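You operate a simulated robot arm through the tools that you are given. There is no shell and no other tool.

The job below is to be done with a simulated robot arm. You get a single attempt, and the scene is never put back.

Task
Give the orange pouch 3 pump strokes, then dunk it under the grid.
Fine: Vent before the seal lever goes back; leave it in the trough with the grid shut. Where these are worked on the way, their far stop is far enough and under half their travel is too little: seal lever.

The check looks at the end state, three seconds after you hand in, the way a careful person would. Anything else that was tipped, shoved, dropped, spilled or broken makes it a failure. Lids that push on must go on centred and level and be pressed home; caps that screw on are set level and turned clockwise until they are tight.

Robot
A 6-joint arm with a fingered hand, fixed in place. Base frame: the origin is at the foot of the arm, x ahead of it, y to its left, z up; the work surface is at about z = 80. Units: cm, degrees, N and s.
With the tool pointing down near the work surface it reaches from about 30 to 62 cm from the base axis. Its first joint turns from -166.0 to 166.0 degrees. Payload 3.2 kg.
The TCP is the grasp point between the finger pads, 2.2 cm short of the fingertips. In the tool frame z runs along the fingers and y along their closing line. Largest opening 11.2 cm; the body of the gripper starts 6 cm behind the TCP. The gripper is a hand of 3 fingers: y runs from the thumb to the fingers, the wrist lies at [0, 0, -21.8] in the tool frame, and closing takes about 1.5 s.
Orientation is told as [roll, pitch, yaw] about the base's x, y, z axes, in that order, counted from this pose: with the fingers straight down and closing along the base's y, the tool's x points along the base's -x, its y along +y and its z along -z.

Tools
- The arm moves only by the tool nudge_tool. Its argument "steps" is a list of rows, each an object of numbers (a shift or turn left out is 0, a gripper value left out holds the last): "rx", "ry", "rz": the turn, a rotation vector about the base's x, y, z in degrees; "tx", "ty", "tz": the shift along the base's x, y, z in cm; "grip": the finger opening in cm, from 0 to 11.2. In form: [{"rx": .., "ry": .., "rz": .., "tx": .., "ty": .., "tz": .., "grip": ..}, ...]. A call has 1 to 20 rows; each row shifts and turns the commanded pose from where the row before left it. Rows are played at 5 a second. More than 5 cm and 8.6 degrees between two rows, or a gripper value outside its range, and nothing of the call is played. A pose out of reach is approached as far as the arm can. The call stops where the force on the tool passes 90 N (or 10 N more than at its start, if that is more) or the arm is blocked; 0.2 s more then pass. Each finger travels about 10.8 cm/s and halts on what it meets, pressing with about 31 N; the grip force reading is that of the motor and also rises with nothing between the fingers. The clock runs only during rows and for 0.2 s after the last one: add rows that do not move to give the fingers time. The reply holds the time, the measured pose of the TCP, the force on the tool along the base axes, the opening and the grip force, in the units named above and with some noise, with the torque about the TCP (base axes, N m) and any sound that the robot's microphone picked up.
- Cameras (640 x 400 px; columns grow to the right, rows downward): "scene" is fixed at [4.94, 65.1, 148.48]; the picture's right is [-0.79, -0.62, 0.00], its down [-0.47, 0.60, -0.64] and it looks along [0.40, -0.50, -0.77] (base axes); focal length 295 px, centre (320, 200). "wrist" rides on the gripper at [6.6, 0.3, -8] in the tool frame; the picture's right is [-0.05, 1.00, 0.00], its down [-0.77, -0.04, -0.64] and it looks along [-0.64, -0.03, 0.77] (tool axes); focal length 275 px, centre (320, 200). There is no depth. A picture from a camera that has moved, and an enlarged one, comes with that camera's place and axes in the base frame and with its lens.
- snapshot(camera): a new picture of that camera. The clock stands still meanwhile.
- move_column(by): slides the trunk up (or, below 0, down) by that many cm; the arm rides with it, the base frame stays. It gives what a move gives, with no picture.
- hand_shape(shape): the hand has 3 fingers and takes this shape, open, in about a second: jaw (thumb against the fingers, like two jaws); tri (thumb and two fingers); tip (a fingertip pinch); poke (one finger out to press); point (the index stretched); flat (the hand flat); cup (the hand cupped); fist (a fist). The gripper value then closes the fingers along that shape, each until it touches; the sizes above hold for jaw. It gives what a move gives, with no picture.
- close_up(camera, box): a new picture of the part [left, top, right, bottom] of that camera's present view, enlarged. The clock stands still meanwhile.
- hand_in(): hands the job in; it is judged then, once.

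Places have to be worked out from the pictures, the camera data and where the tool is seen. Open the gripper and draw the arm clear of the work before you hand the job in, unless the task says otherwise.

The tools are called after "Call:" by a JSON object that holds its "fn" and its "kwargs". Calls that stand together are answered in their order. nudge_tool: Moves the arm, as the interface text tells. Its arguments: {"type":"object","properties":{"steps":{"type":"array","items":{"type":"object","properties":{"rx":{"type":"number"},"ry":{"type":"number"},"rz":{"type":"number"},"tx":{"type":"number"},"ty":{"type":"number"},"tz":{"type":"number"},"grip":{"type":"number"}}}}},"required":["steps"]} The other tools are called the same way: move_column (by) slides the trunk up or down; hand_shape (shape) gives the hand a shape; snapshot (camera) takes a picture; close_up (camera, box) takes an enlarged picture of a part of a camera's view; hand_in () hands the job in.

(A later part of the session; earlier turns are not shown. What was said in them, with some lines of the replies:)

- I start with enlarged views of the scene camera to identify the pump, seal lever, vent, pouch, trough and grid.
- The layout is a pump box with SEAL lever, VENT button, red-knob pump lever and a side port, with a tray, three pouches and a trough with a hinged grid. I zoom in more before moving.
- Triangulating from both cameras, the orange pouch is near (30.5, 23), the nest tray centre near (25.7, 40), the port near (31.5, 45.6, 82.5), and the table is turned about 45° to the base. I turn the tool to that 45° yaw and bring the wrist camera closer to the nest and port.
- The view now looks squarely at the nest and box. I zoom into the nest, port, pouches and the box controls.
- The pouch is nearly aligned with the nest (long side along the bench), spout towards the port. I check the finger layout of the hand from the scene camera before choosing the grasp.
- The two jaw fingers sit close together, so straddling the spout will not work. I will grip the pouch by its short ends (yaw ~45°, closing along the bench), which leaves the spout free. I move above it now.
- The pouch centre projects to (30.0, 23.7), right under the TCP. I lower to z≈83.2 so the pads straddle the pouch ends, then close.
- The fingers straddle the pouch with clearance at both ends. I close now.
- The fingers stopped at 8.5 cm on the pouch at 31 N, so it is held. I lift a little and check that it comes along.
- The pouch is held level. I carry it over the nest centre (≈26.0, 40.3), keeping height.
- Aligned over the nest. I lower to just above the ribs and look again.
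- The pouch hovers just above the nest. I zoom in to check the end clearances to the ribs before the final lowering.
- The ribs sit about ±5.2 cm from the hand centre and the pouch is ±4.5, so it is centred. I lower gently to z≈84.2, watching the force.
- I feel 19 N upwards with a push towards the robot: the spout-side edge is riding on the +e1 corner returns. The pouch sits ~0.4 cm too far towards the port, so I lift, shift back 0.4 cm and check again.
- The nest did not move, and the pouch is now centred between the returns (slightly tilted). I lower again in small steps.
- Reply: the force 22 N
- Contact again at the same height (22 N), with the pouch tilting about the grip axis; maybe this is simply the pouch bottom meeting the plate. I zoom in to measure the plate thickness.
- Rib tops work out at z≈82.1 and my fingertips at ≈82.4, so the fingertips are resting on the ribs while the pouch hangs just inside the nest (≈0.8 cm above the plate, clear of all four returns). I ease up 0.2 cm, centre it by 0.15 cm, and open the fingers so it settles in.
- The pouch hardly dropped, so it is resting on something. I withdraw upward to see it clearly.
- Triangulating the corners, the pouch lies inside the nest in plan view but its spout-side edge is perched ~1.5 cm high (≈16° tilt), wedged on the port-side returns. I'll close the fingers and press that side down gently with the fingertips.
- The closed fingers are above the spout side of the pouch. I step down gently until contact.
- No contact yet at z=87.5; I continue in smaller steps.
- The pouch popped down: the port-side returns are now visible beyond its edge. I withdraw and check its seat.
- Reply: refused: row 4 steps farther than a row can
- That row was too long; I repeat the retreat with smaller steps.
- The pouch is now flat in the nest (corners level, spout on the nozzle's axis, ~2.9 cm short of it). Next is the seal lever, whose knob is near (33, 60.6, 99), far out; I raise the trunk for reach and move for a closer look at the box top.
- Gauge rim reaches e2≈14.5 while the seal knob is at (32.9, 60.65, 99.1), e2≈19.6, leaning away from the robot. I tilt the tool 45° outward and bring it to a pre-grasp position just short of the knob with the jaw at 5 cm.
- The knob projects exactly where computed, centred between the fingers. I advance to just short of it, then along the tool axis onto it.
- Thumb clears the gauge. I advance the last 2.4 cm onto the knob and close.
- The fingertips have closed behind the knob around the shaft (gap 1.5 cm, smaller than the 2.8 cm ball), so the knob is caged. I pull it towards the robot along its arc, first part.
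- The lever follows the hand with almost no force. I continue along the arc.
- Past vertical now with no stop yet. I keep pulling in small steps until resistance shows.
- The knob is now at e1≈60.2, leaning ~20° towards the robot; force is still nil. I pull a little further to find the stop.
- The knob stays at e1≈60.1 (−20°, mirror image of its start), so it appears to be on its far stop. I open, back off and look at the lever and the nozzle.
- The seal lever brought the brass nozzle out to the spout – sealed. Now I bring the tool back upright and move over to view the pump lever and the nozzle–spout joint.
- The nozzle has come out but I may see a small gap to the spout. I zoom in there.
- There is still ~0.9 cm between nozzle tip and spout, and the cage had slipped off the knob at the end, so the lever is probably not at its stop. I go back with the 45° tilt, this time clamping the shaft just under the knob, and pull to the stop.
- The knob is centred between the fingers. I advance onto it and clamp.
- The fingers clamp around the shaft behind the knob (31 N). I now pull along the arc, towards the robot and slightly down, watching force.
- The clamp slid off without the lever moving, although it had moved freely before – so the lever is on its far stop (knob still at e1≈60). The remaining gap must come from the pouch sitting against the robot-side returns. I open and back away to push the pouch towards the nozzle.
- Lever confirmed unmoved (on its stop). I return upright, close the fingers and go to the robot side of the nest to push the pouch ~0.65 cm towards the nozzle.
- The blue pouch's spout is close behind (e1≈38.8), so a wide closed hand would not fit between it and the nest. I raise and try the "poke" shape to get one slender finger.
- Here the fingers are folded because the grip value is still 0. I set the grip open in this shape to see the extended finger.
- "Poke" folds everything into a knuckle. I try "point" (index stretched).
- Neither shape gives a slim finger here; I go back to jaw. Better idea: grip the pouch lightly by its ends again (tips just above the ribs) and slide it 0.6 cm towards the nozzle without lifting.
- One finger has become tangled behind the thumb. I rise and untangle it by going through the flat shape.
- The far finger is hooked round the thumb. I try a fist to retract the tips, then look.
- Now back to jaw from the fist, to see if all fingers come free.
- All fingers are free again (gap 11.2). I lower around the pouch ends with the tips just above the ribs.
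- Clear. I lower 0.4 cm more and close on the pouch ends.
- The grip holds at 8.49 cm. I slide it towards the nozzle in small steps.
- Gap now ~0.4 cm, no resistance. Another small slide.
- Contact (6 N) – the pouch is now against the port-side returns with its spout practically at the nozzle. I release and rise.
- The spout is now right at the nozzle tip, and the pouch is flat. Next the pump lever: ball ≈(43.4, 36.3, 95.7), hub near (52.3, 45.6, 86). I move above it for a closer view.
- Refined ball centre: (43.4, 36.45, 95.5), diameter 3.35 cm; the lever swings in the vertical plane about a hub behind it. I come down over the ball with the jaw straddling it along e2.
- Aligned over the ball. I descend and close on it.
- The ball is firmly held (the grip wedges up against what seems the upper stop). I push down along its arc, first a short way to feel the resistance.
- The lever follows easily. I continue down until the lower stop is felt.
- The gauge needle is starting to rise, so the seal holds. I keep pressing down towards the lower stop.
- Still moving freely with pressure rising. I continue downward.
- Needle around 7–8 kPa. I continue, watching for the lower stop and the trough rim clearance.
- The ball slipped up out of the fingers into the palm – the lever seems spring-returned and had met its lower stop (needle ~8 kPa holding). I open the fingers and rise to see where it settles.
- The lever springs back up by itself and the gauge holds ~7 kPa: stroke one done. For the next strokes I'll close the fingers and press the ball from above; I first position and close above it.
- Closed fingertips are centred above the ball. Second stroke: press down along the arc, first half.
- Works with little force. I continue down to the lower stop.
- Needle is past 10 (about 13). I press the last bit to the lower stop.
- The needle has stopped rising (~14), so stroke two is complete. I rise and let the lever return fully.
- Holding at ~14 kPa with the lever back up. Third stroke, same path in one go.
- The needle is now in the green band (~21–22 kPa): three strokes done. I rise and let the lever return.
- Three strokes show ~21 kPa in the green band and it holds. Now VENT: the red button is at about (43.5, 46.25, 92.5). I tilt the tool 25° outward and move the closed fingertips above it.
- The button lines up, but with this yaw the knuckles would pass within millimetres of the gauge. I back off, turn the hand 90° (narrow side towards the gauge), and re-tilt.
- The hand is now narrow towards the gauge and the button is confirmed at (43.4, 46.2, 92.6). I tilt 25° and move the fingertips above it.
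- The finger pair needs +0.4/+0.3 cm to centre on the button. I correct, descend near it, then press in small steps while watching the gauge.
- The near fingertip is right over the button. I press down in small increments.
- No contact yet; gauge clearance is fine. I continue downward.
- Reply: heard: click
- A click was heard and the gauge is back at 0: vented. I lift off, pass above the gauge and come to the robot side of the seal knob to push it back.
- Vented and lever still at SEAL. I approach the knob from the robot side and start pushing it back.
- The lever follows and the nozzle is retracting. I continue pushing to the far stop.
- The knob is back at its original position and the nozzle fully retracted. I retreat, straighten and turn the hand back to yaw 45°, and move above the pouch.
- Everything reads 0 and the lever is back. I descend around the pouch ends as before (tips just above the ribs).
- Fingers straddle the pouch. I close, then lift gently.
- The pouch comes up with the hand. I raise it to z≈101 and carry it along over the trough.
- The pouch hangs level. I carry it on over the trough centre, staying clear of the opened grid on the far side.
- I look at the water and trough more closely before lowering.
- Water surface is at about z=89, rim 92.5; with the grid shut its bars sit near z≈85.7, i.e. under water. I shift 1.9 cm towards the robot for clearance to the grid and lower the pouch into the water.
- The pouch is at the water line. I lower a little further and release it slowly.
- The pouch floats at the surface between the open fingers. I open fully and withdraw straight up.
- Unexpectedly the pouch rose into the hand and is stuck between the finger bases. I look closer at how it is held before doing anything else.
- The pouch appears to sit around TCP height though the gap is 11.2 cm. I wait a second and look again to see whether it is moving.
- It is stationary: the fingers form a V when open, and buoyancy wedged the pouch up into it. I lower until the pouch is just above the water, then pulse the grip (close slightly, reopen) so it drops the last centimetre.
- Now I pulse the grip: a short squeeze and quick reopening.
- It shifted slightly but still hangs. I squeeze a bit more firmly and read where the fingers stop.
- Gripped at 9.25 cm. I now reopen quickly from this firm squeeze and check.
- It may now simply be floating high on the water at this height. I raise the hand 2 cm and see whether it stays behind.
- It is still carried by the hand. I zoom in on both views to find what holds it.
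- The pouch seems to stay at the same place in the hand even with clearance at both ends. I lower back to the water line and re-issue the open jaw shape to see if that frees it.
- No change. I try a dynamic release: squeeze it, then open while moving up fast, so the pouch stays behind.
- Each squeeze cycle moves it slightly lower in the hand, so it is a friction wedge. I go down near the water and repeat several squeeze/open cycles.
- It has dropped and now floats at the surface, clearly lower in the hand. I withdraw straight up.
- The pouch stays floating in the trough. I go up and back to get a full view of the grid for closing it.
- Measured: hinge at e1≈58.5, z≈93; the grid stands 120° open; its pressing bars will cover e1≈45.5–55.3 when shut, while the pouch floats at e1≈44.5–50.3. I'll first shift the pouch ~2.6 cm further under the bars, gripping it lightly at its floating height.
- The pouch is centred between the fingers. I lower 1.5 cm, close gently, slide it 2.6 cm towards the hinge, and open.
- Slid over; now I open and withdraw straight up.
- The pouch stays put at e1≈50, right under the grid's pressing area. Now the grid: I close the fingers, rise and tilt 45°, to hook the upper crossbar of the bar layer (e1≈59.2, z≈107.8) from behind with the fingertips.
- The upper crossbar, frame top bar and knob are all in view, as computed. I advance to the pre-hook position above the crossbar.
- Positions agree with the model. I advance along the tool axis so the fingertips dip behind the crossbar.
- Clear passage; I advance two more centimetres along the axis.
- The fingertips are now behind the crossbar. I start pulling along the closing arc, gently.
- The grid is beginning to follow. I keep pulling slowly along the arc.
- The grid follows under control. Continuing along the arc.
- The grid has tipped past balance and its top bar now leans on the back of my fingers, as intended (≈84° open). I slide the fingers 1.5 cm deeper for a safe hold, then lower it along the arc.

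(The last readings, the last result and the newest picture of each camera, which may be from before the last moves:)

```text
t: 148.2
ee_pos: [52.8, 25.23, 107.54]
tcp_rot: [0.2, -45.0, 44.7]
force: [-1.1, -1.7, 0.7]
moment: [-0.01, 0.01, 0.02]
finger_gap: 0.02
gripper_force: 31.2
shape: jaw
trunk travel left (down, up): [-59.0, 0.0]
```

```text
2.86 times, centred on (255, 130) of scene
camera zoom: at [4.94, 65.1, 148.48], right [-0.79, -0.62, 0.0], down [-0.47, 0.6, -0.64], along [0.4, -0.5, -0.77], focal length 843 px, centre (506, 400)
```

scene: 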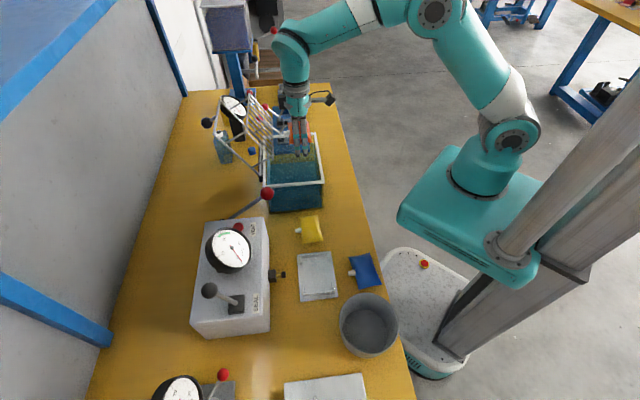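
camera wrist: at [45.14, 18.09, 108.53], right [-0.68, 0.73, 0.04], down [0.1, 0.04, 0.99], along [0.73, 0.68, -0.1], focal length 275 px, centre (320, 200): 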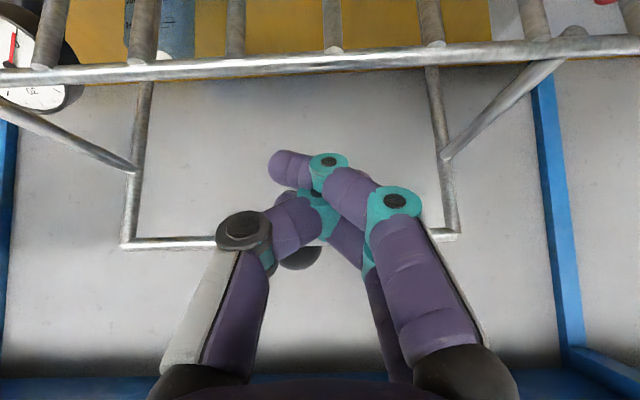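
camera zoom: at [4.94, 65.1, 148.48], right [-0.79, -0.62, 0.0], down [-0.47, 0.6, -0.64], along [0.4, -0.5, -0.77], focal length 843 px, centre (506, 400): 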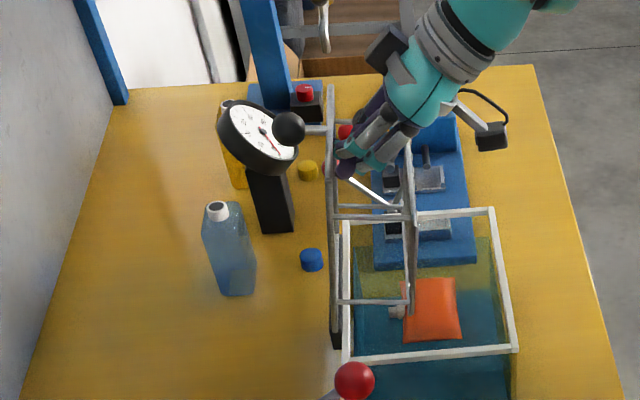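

Secure. I lower along the arc in small steps (to roughly 64° open).

Call:
{"fn": "nudge_tool", "kwargs": {"steps": [{"tx": -0.62, "ty": -0.62, "tz": -0.25}, {"tx": -0.62, "ty": -0.62, "tz": -0.25}, {"tx": -0.58, "ty": -0.58, "tz": -0.35}, {"tx": -0.58, "ty": -0.58, "tz": -0.35}, {"tx": -0.57, "ty": -0.57, "tz": -0.47}, {"tx": -0.57, "ty": -0.57, "tz": -0.48}, {}]}}

Call:
{"fn": "snapshot", "kwargs": {"camera": "wrist"}}

Call:
{"fn": "close_up", "kwargs": {"camera": "scene", "box": [190, 60, 340, 200]}}

```text
t: 149.8
ee_pos: [50.26, 23.49, 108.22]
tcp_rot: [0.1, -44.7, 44.6]
force: [-1.0, -1.2, -0.5]
moment: [0.03, 0.03, -0.01]
finger_gap: 0.0
gripper_force: 30.6
shape: jaw
out of reach, approached as far as the arm can: row 2, 3, 4, 5, 6
trunk travel left (down, up): [-59.0, 0.0]
```

```text
taken
camera wrist: at [42.57, 16.36, 109.42], right [-0.68, 0.73, 0.04], down [0.1, 0.05, 0.99], along [0.73, 0.68, -0.1], focal length 275 px, centre (320, 200)
```

wrist: 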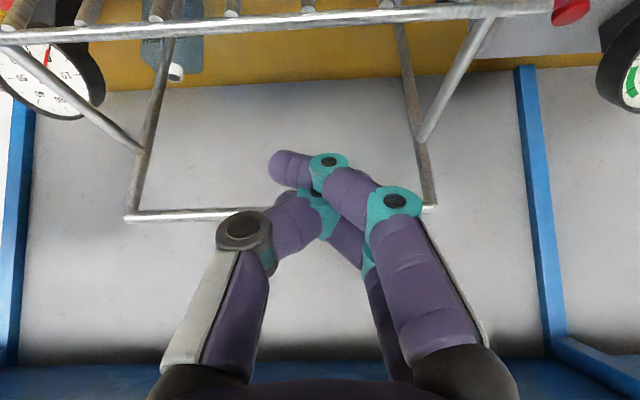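

```text
2.86 times, centred on (265, 130) of scene
camera zoom: at [4.94, 65.1, 148.48], right [-0.79, -0.62, 0.0], down [-0.47, 0.6, -0.64], along [0.4, -0.5, -0.77], focal length 843 px, centre (477, 400)
```

zoom: 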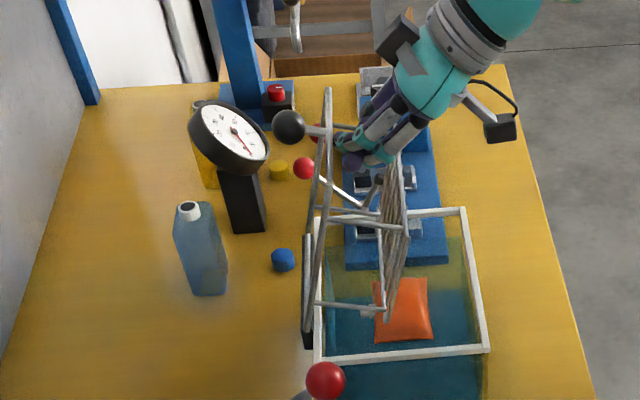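

Some rows were out of reach at this tilt this close in. The grid still leans on the fingers; I reduce the tilt by 20° so the arm can follow the arc.

Call:
{"fn": "nudge_tool", "kwargs": {"steps": [{"rx": -3.5, "ry": 3.5}, {"rx": -3.5, "ry": 3.5}, {"rx": -3.5, "ry": 3.5}, {"rx": -3.5, "ry": 3.5}, {}]}}

Call:
{"fn": "snapshot", "kwargs": {"camera": "wrist"}}

Call:
{"fn": "close_up", "kwargs": {"camera": "scene", "box": [190, 60, 340, 200]}}

```text
t: 151.0
ee_pos: [50.18, 23.42, 108.27]
tcp_rot: [0.1, -25.1, 44.8]
force: [-2.0, -1.6, 0.6]
moment: [0.0, 0.02, 0.0]
finger_gap: 0.02
gripper_force: 31.1
shape: jaw
trunk travel left (down, up): [-59.0, 0.0]
```

```text
taken
camera wrist: at [43.24, 16.99, 112.83], right [-0.67, 0.74, 0.02], down [0.33, 0.28, 0.9], along [0.66, 0.62, -0.43], focal length 275 px, centre (320, 200)
```

wrist: 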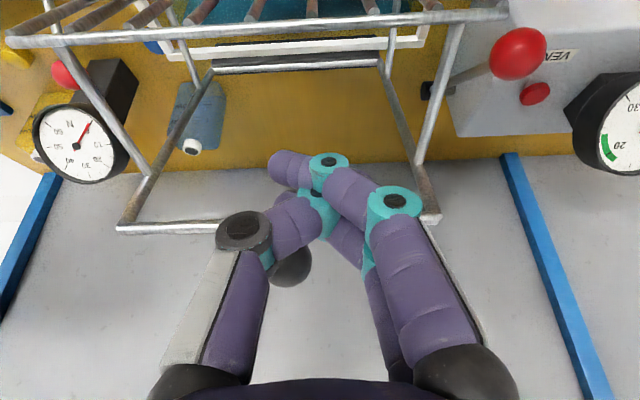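

```text
2.86 times, centred on (265, 130) of scene
camera zoom: at [4.94, 65.1, 148.48], right [-0.79, -0.62, 0.0], down [-0.47, 0.6, -0.64], along [0.4, -0.5, -0.77], focal length 843 px, centre (477, 400)
```

zoom: 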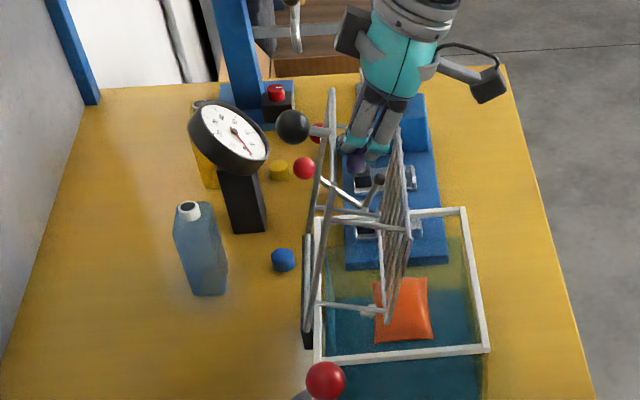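

The command now tracks again (tilt 25°). I move the fingers a bit deeper under the top bar and continue lowering in steps.

Call:
{"fn": "nudge_tool", "kwargs": {"steps": [{"tx": 0.2, "ty": 0.2, "tz": -0.75}, {"tx": 0.22, "ty": 0.22, "tz": -0.75}, {"tx": -0.94, "ty": -0.94, "tz": -0.48}, {"tx": -0.94, "ty": -0.94, "tz": -0.49}, {}]}}

Call:
{"fn": "snapshot", "kwargs": {"camera": "wrist"}}

Call:
{"fn": "close_up", "kwargs": {"camera": "scene", "box": [190, 60, 340, 200]}}

```text
t: 152.2
ee_pos: [48.77, 21.99, 105.84]
tcp_rot: [0.1, -25.1, 44.8]
force: [-0.8, -0.5, -2.8]
moment: [-0.01, -0.03, 0.04]
finger_gap: 0.0
gripper_force: 31.1
shape: jaw
trunk travel left (down, up): [-59.0, 0.0]
```

```text
taken
camera wrist: at [41.82, 15.5, 110.31], right [-0.67, 0.74, 0.02], down [0.33, 0.27, 0.9], along [0.66, 0.62, -0.43], focal length 275 px, centre (320, 200)
```

wrist: 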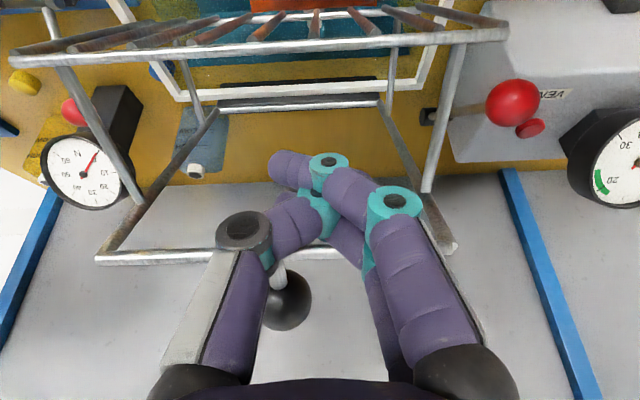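

```text
2.86 times, centred on (265, 130) of scene
camera zoom: at [4.94, 65.1, 148.48], right [-0.79, -0.62, 0.0], down [-0.47, 0.6, -0.64], along [0.4, -0.5, -0.77], focal length 843 px, centre (477, 400)
```

zoom: 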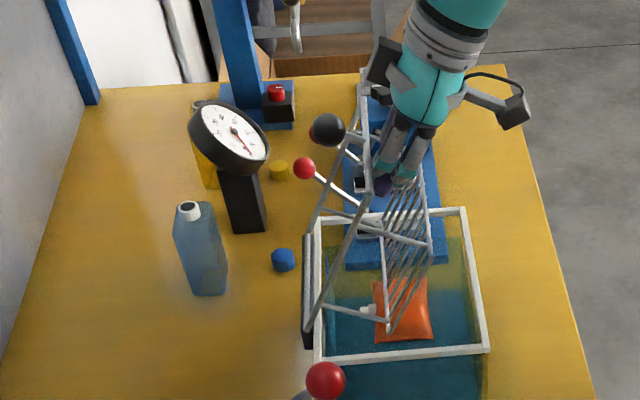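

Working well (about 3 N of grid weight on the fingers). Continuing to lower.

Call:
{"fn": "nudge_tool", "kwargs": {"steps": [{"tx": -0.86, "ty": -0.86, "tz": -0.7}, {"tx": -0.86, "ty": -0.86, "tz": -0.7}, {"tx": -0.76, "ty": -0.76, "tz": -0.9}, {"tx": -0.76, "ty": -0.76, "tz": -0.9}, {}]}}

Call:
{"fn": "snapshot", "kwargs": {"camera": "wrist"}}

Call:
{"fn": "close_up", "kwargs": {"camera": "scene", "box": [190, 60, 340, 200]}}

```text
t: 153.4
ee_pos: [45.38, 18.75, 102.61]
tcp_rot: [0.2, -25.2, 44.8]
force: [-1.1, -1.6, -2.3]
moment: [-0.05, -0.01, -0.02]
finger_gap: 0.0
gripper_force: 31.2
shape: jaw
trunk travel left (down, up): [-59.0, 0.0]
```

```text
taken
camera wrist: at [38.5, 12.25, 107.12], right [-0.67, 0.74, 0.02], down [0.33, 0.27, 0.9], along [0.66, 0.62, -0.43], focal length 275 px, centre (320, 200)
```

wrist: 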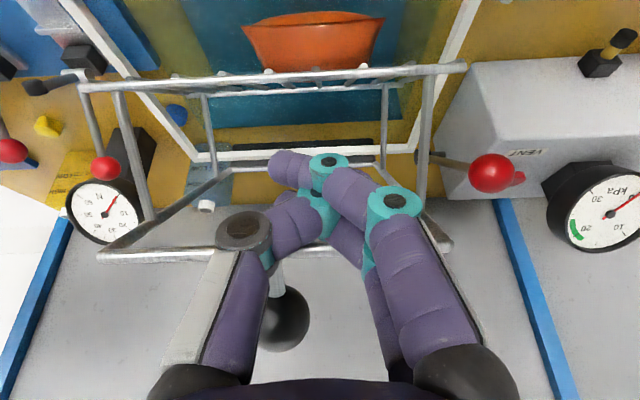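

```text
2.86 times, centred on (265, 130) of scene
camera zoom: at [4.94, 65.1, 148.48], right [-0.79, -0.62, 0.0], down [-0.47, 0.6, -0.64], along [0.4, -0.5, -0.77], focal length 843 px, centre (477, 400)
```

zoom: 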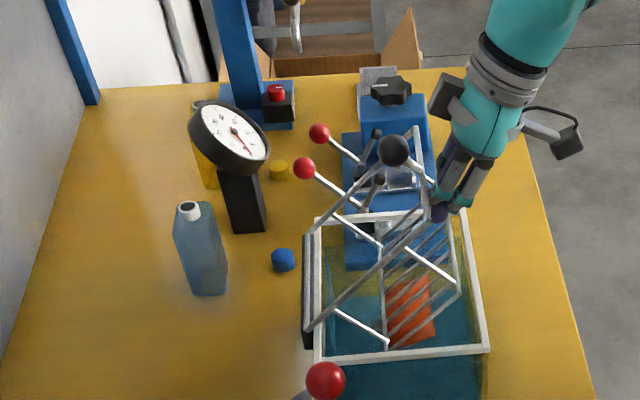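

About 45° open now, pouch below the bars. I continue down to ~25°.

Call:
{"fn": "nudge_tool", "kwargs": {"steps": [{"tx": -0.64, "ty": -0.64, "tz": -1.08}, {"tx": -0.64, "ty": -0.64, "tz": -1.08}, {"tx": -0.5, "ty": -0.5, "tz": -1.2}, {"tx": -0.5, "ty": -0.5, "tz": -1.2}, {}]}}

Call:
{"fn": "snapshot", "kwargs": {"camera": "wrist"}}

Call:
{"fn": "close_up", "kwargs": {"camera": "scene", "box": [210, 80, 350, 220]}}

```text
t: 154.6
ee_pos: [43.13, 16.46, 98.02]
tcp_rot: [0.1, -25.1, 44.8]
force: [-1.6, -0.3, -2.2]
moment: [-0.04, -0.04, 0.02]
finger_gap: 0.0
gripper_force: 30.7
shape: jaw
trunk travel left (down, up): [-59.0, 0.0]
```

```text
taken
camera wrist: at [36.26, 9.96, 102.55], right [-0.67, 0.74, 0.02], down [0.33, 0.28, 0.9], along [0.66, 0.62, -0.43], focal length 275 px, centre (320, 200)
```

wrist: 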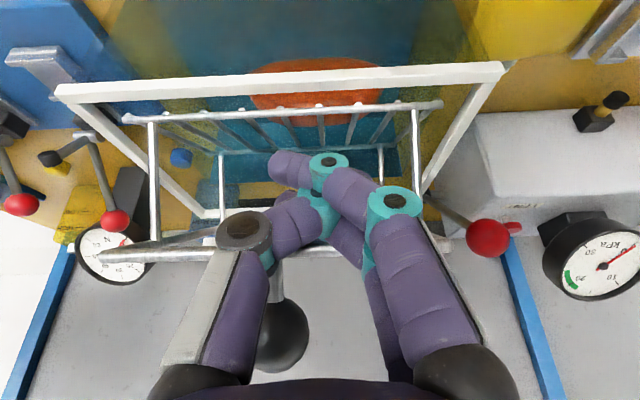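

```text
2.86 times, centred on (280, 150) of scene
camera zoom: at [4.94, 65.1, 148.48], right [-0.79, -0.62, 0.0], down [-0.47, 0.6, -0.64], along [0.4, -0.5, -0.77], focal length 843 px, centre (434, 343)
```

zoom: 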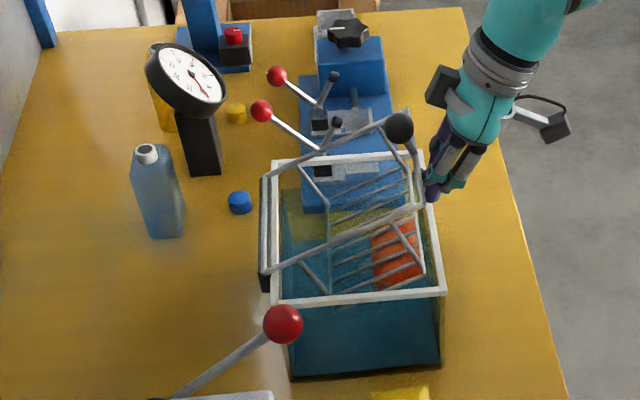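

About 25° open; the sloping bars have nudged the floating pouch towards the front wall. I lower further and watch what happens to it.

Call:
{"fn": "nudge_tool", "kwargs": {"steps": [{"tx": -0.26, "ty": -0.26, "tz": -0.9}, {"tx": -0.26, "ty": -0.26, "tz": -0.9}, {}]}}

Call:
{"fn": "snapshot", "kwargs": {"camera": "wrist"}}

Call:
{"fn": "close_up", "kwargs": {"camera": "scene", "box": [240, 110, 340, 220]}}

```text
t: 155.4
ee_pos: [42.77, 15.98, 96.34]
tcp_rot: [0.1, -25.2, 44.8]
force: [-0.3, -0.5, -1.9]
moment: [-0.01, -0.02, 0.0]
finger_gap: 0.0
gripper_force: 31.6
shape: jaw
trunk travel left (down, up): [-59.0, 0.0]
```

```text
taken
camera wrist: at [35.77, 9.45, 100.8], right [-0.67, 0.74, 0.02], down [0.33, 0.28, 0.9], along [0.66, 0.62, -0.43], focal length 275 px, centre (320, 200)
```

wrist: 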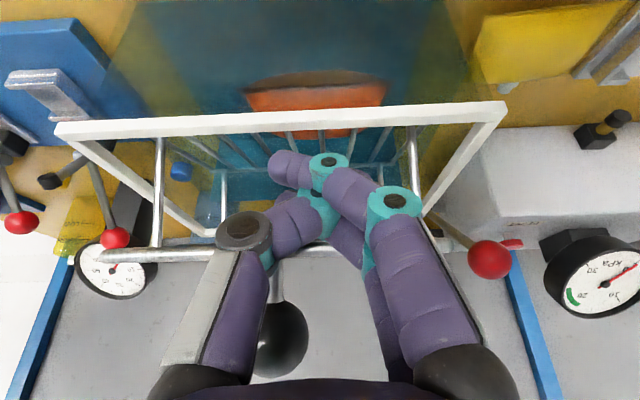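

```text
3.64 times, centred on (290, 165) of scene
camera zoom: at [4.94, 65.1, 148.48], right [-0.79, -0.62, 0.0], down [-0.47, 0.6, -0.64], along [0.4, -0.5, -0.77], focal length 1073 px, centre (429, 327)
```

zoom: 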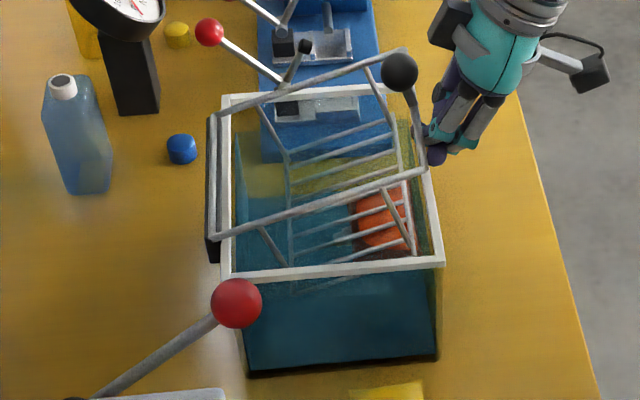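

The bars are now pressing the pouch under. I lower a bit more, then slide the fingers out so the grid settles.

Call:
{"fn": "nudge_tool", "kwargs": {"steps": [{"tx": -0.1, "ty": -0.1, "tz": -0.7}, {}, {"tx": -0.7, "ty": -0.7, "tz": 0.6}, {"tx": -0.9, "ty": -0.9, "tz": 0.9}, {"tx": -1.2, "ty": -1.2, "tz": 1.2}, {"tx": -1.5, "ty": -1.5, "tz": 2}, {}, {}]}}

Call:
{"fn": "snapshot", "kwargs": {"camera": "wrist"}}

Call:
{"fn": "close_up", "kwargs": {"camera": "scene", "box": [240, 110, 340, 220]}}

```text
t: 157.2
ee_pos: [38.25, 11.59, 100.33]
tcp_rot: [0.1, -25.2, 44.8]
force: [0.3, -0.3, -0.1]
moment: [0.0, 0.02, 0.01]
finger_gap: 0.01
gripper_force: 31.3
shape: jaw
trunk travel left (down, up): [-59.0, 0.0]
```

```text
taken
camera wrist: at [31.36, 5.08, 104.8], right [-0.67, 0.74, 0.02], down [0.33, 0.27, 0.9], along [0.66, 0.62, -0.43], focal length 275 px, centre (320, 200)
```

wrist: 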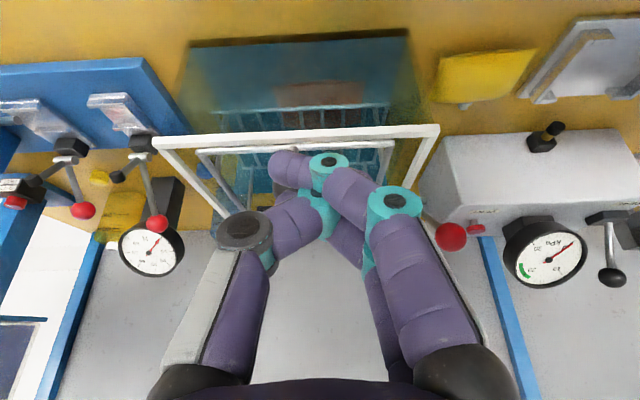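

```text
3.64 times, centred on (290, 165) of scene
camera zoom: at [4.94, 65.1, 148.48], right [-0.79, -0.62, 0.0], down [-0.47, 0.6, -0.64], along [0.4, -0.5, -0.77], focal length 1073 px, centre (429, 327)
```

zoom: 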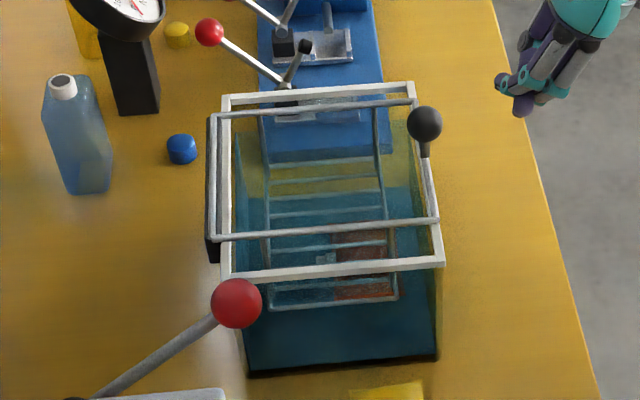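

The grid has dropped shut and the pouch is visible under the bars. I untilt, go up and inspect closely from above.

Call:
{"fn": "nudge_tool", "kwargs": {"steps": [{"tz": 3, "tx": -1, "ty": -1}, {"rx": -5.9, "ry": 5.9, "tz": 2}, {"rx": -5.9, "ry": 5.9, "tz": 2}, {"rx": -5.9, "ry": 5.9, "tz": 2}, {}]}}

Call:
{"fn": "snapshot", "kwargs": {"camera": "wrist"}}

Call:
{"fn": "close_up", "kwargs": {"camera": "scene", "box": [245, 120, 325, 210]}}

```text
t: 158.4
ee_pos: [37.27, 10.56, 109.25]
tcp_rot: [0.0, -0.1, 44.7]
force: [0.3, 0.5, 1.2]
moment: [0.01, -0.03, 0.01]
finger_gap: 0.0
gripper_force: 30.3
shape: jaw
trunk travel left (down, up): [-59.0, 0.0]
```

```text
taken
camera wrist: at [32.33, 6.05, 117.39], right [-0.67, 0.74, 0.0], down [0.57, 0.52, 0.64], along [0.47, 0.43, -0.77], focal length 275 px, centre (320, 200)
```

wrist: 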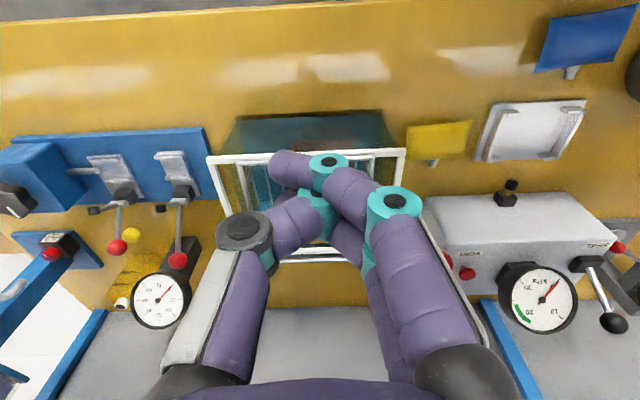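

```text
4.44 times, centred on (285, 165) of scene
camera zoom: at [4.94, 65.1, 148.48], right [-0.79, -0.62, 0.0], down [-0.47, 0.6, -0.64], along [0.4, -0.5, -0.77], focal length 1312 px, centre (476, 356)
```

zoom: 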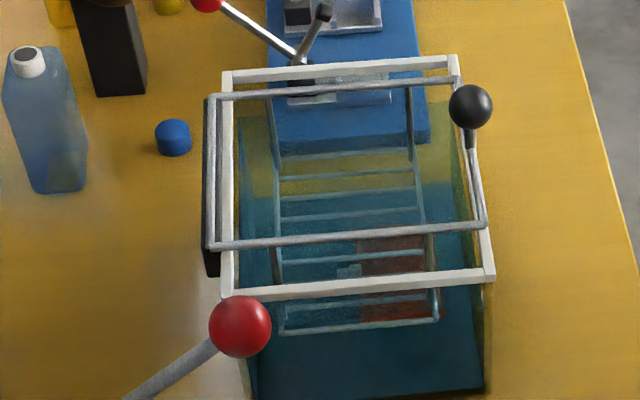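

The frame lies on the rim and the pouch is under the bars, below the surface. I open the hand and check from the wrist view that the frame is flush all round.

Call:
{"fn": "nudge_tool", "kwargs": {"steps": [{"grip": 11.2}, {"tx": -1.5, "ty": -1.5, "tz": -2}, {}, {}]}}

Call:
{"fn": "close_up", "kwargs": {"camera": "wrist", "box": [190, 100, 430, 290]}}

Call:
{"fn": "snapshot", "kwargs": {"camera": "scene"}}

```text
t: 159.4
ee_pos: [35.78, 9.13, 107.3]
tcp_rot: [0.0, -0.1, 44.8]
force: [0.3, 0.5, 0.0]
moment: [-0.01, 0.02, 0.0]
finger_gap: 11.2
gripper_force: 0.0
shape: jaw
trunk travel left (down, up): [-59.0, 0.0]
```

```text
2.11 times, centred on (310, 195) of wrist
camera zoom: at [30.81, 4.53, 115.39], right [-0.67, 0.74, 0.0], down [0.57, 0.52, 0.64], along [0.47, 0.43, -0.77], focal length 580 px, centre (341, 210)
```

zoom: 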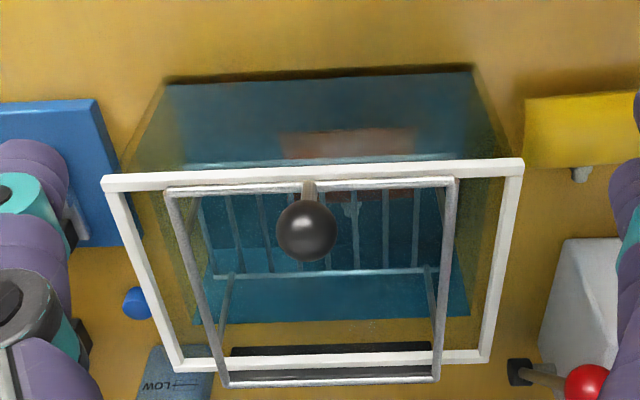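

```text
taken
```

scene: 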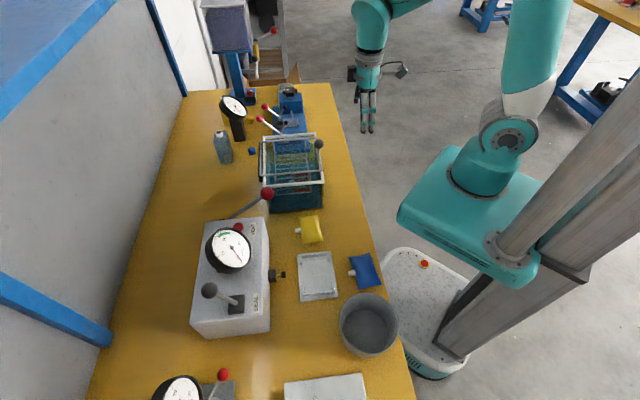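

The grid is flush on the rim (front bar z≈93) with the pouch trapped below it. I draw the arm clear and take a last look.

Call:
{"fn": "nudge_tool", "kwargs": {"steps": [{"tz": 3, "tx": -2}, {"tz": 3, "tx": -3, "ty": 1}, {"tx": -3.5, "ty": 2}, {"tx": -3.5, "ty": 2}, {}, {}, {}, {}, {}]}}

Call:
{"fn": "close_up", "kwargs": {"camera": "scene", "box": [245, 120, 325, 220]}}

Call:
{"fn": "snapshot", "kwargs": {"camera": "scene"}}

Call:
{"fn": "snapshot", "kwargs": {"camera": "wrist"}}

```text
t: 161.4
ee_pos: [23.85, 14.06, 113.19]
tcp_rot: [0.0, 0.0, 44.8]
force: [-0.1, 0.0, -0.6]
moment: [0.01, 0.01, -0.01]
finger_gap: 11.24
gripper_force: 0.0
shape: jaw
trunk travel left (down, up): [-59.0, 0.0]
```

```text
4.00 times, centred on (285, 170) of scene
camera zoom: at [4.94, 65.1, 148.48], right [-0.79, -0.62, 0.0], down [-0.47, 0.6, -0.64], along [0.4, -0.5, -0.77], focal length 1181 px, centre (460, 320)
```

zoom: 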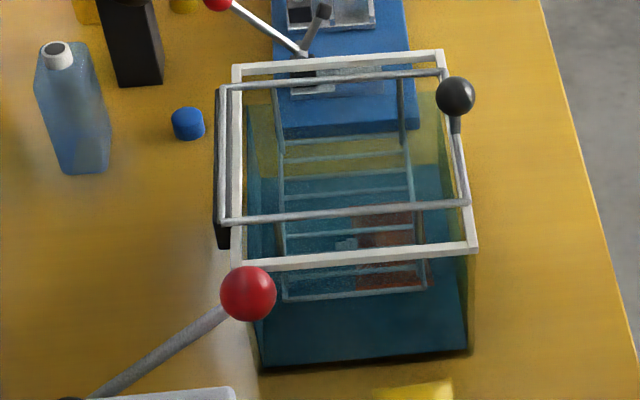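

```text
taken
```

scene: 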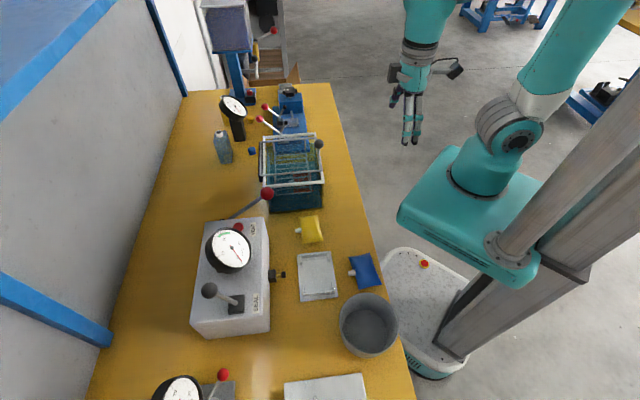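

```text
taken
camera wrist: at [18.76, 9.54, 121.31], right [-0.67, 0.74, 0.0], down [0.57, 0.52, 0.64], along [0.47, 0.43, -0.77], focal length 275 px, centre (320, 200)
```

wrist: 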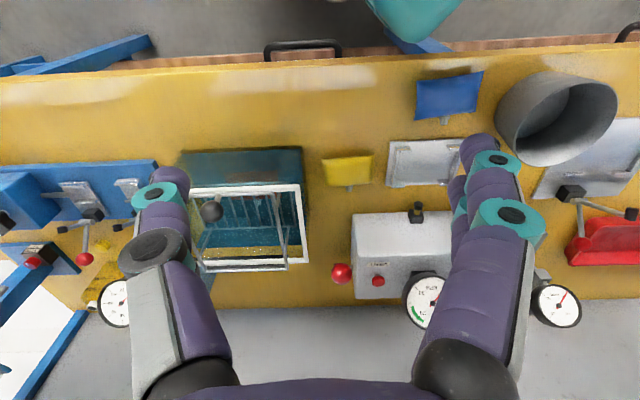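

The end state looks right. The orange pouch is under the bars and below the water surface, and the grid lies shut on the rim. The gauge reads zero, the seal lever is back at its start, and the yellow and blue pouches and the tray have not moved. The gripper is open and the arm is clear, so I hand in.

Call:
{"fn": "hand_in", "kwargs": {}}

```text
The job is handed in.
```

The orange pouch got its 3 pump strokes and is now in the trough under the shut grid. The job is handed in; no verdict has come back.

- **Pumping:** the pouch was sealed in the tray with its spout at the nozzle. The gauge rose about 7 kPa per stroke, to about 21 kPa in the green band. The first stroke's down-press ended with the ball slipping out of the fingers, but the gauge rose as much as for the other two.
- **Vent before seal lever:** I pressed VENT (it clicked and the gauge fell to 0), then pushed the seal lever back to where it started.
- **Seal lever travel:** it went from about 22° one way to about 20° the other, where a firm pull would not move it further. I took that as its far stop.
- **Trough:** the pouch floats, so the bars are what hold it under. They nudged it towards the front wall as the grid came down, but in the last pictures it sits under the front half of the bars, below the surface. The grid dropped the last few centimetres on its own, and its frame now lies flat on the rim.

The pouch caught twice on the way: on the edges of the tray when I first set it down, and between the open fingers over the trough. I freed it both times. I saw nothing else on the bench moved. The gripper is open and the arm is clear; I left the trunk raised 6.5 cm.
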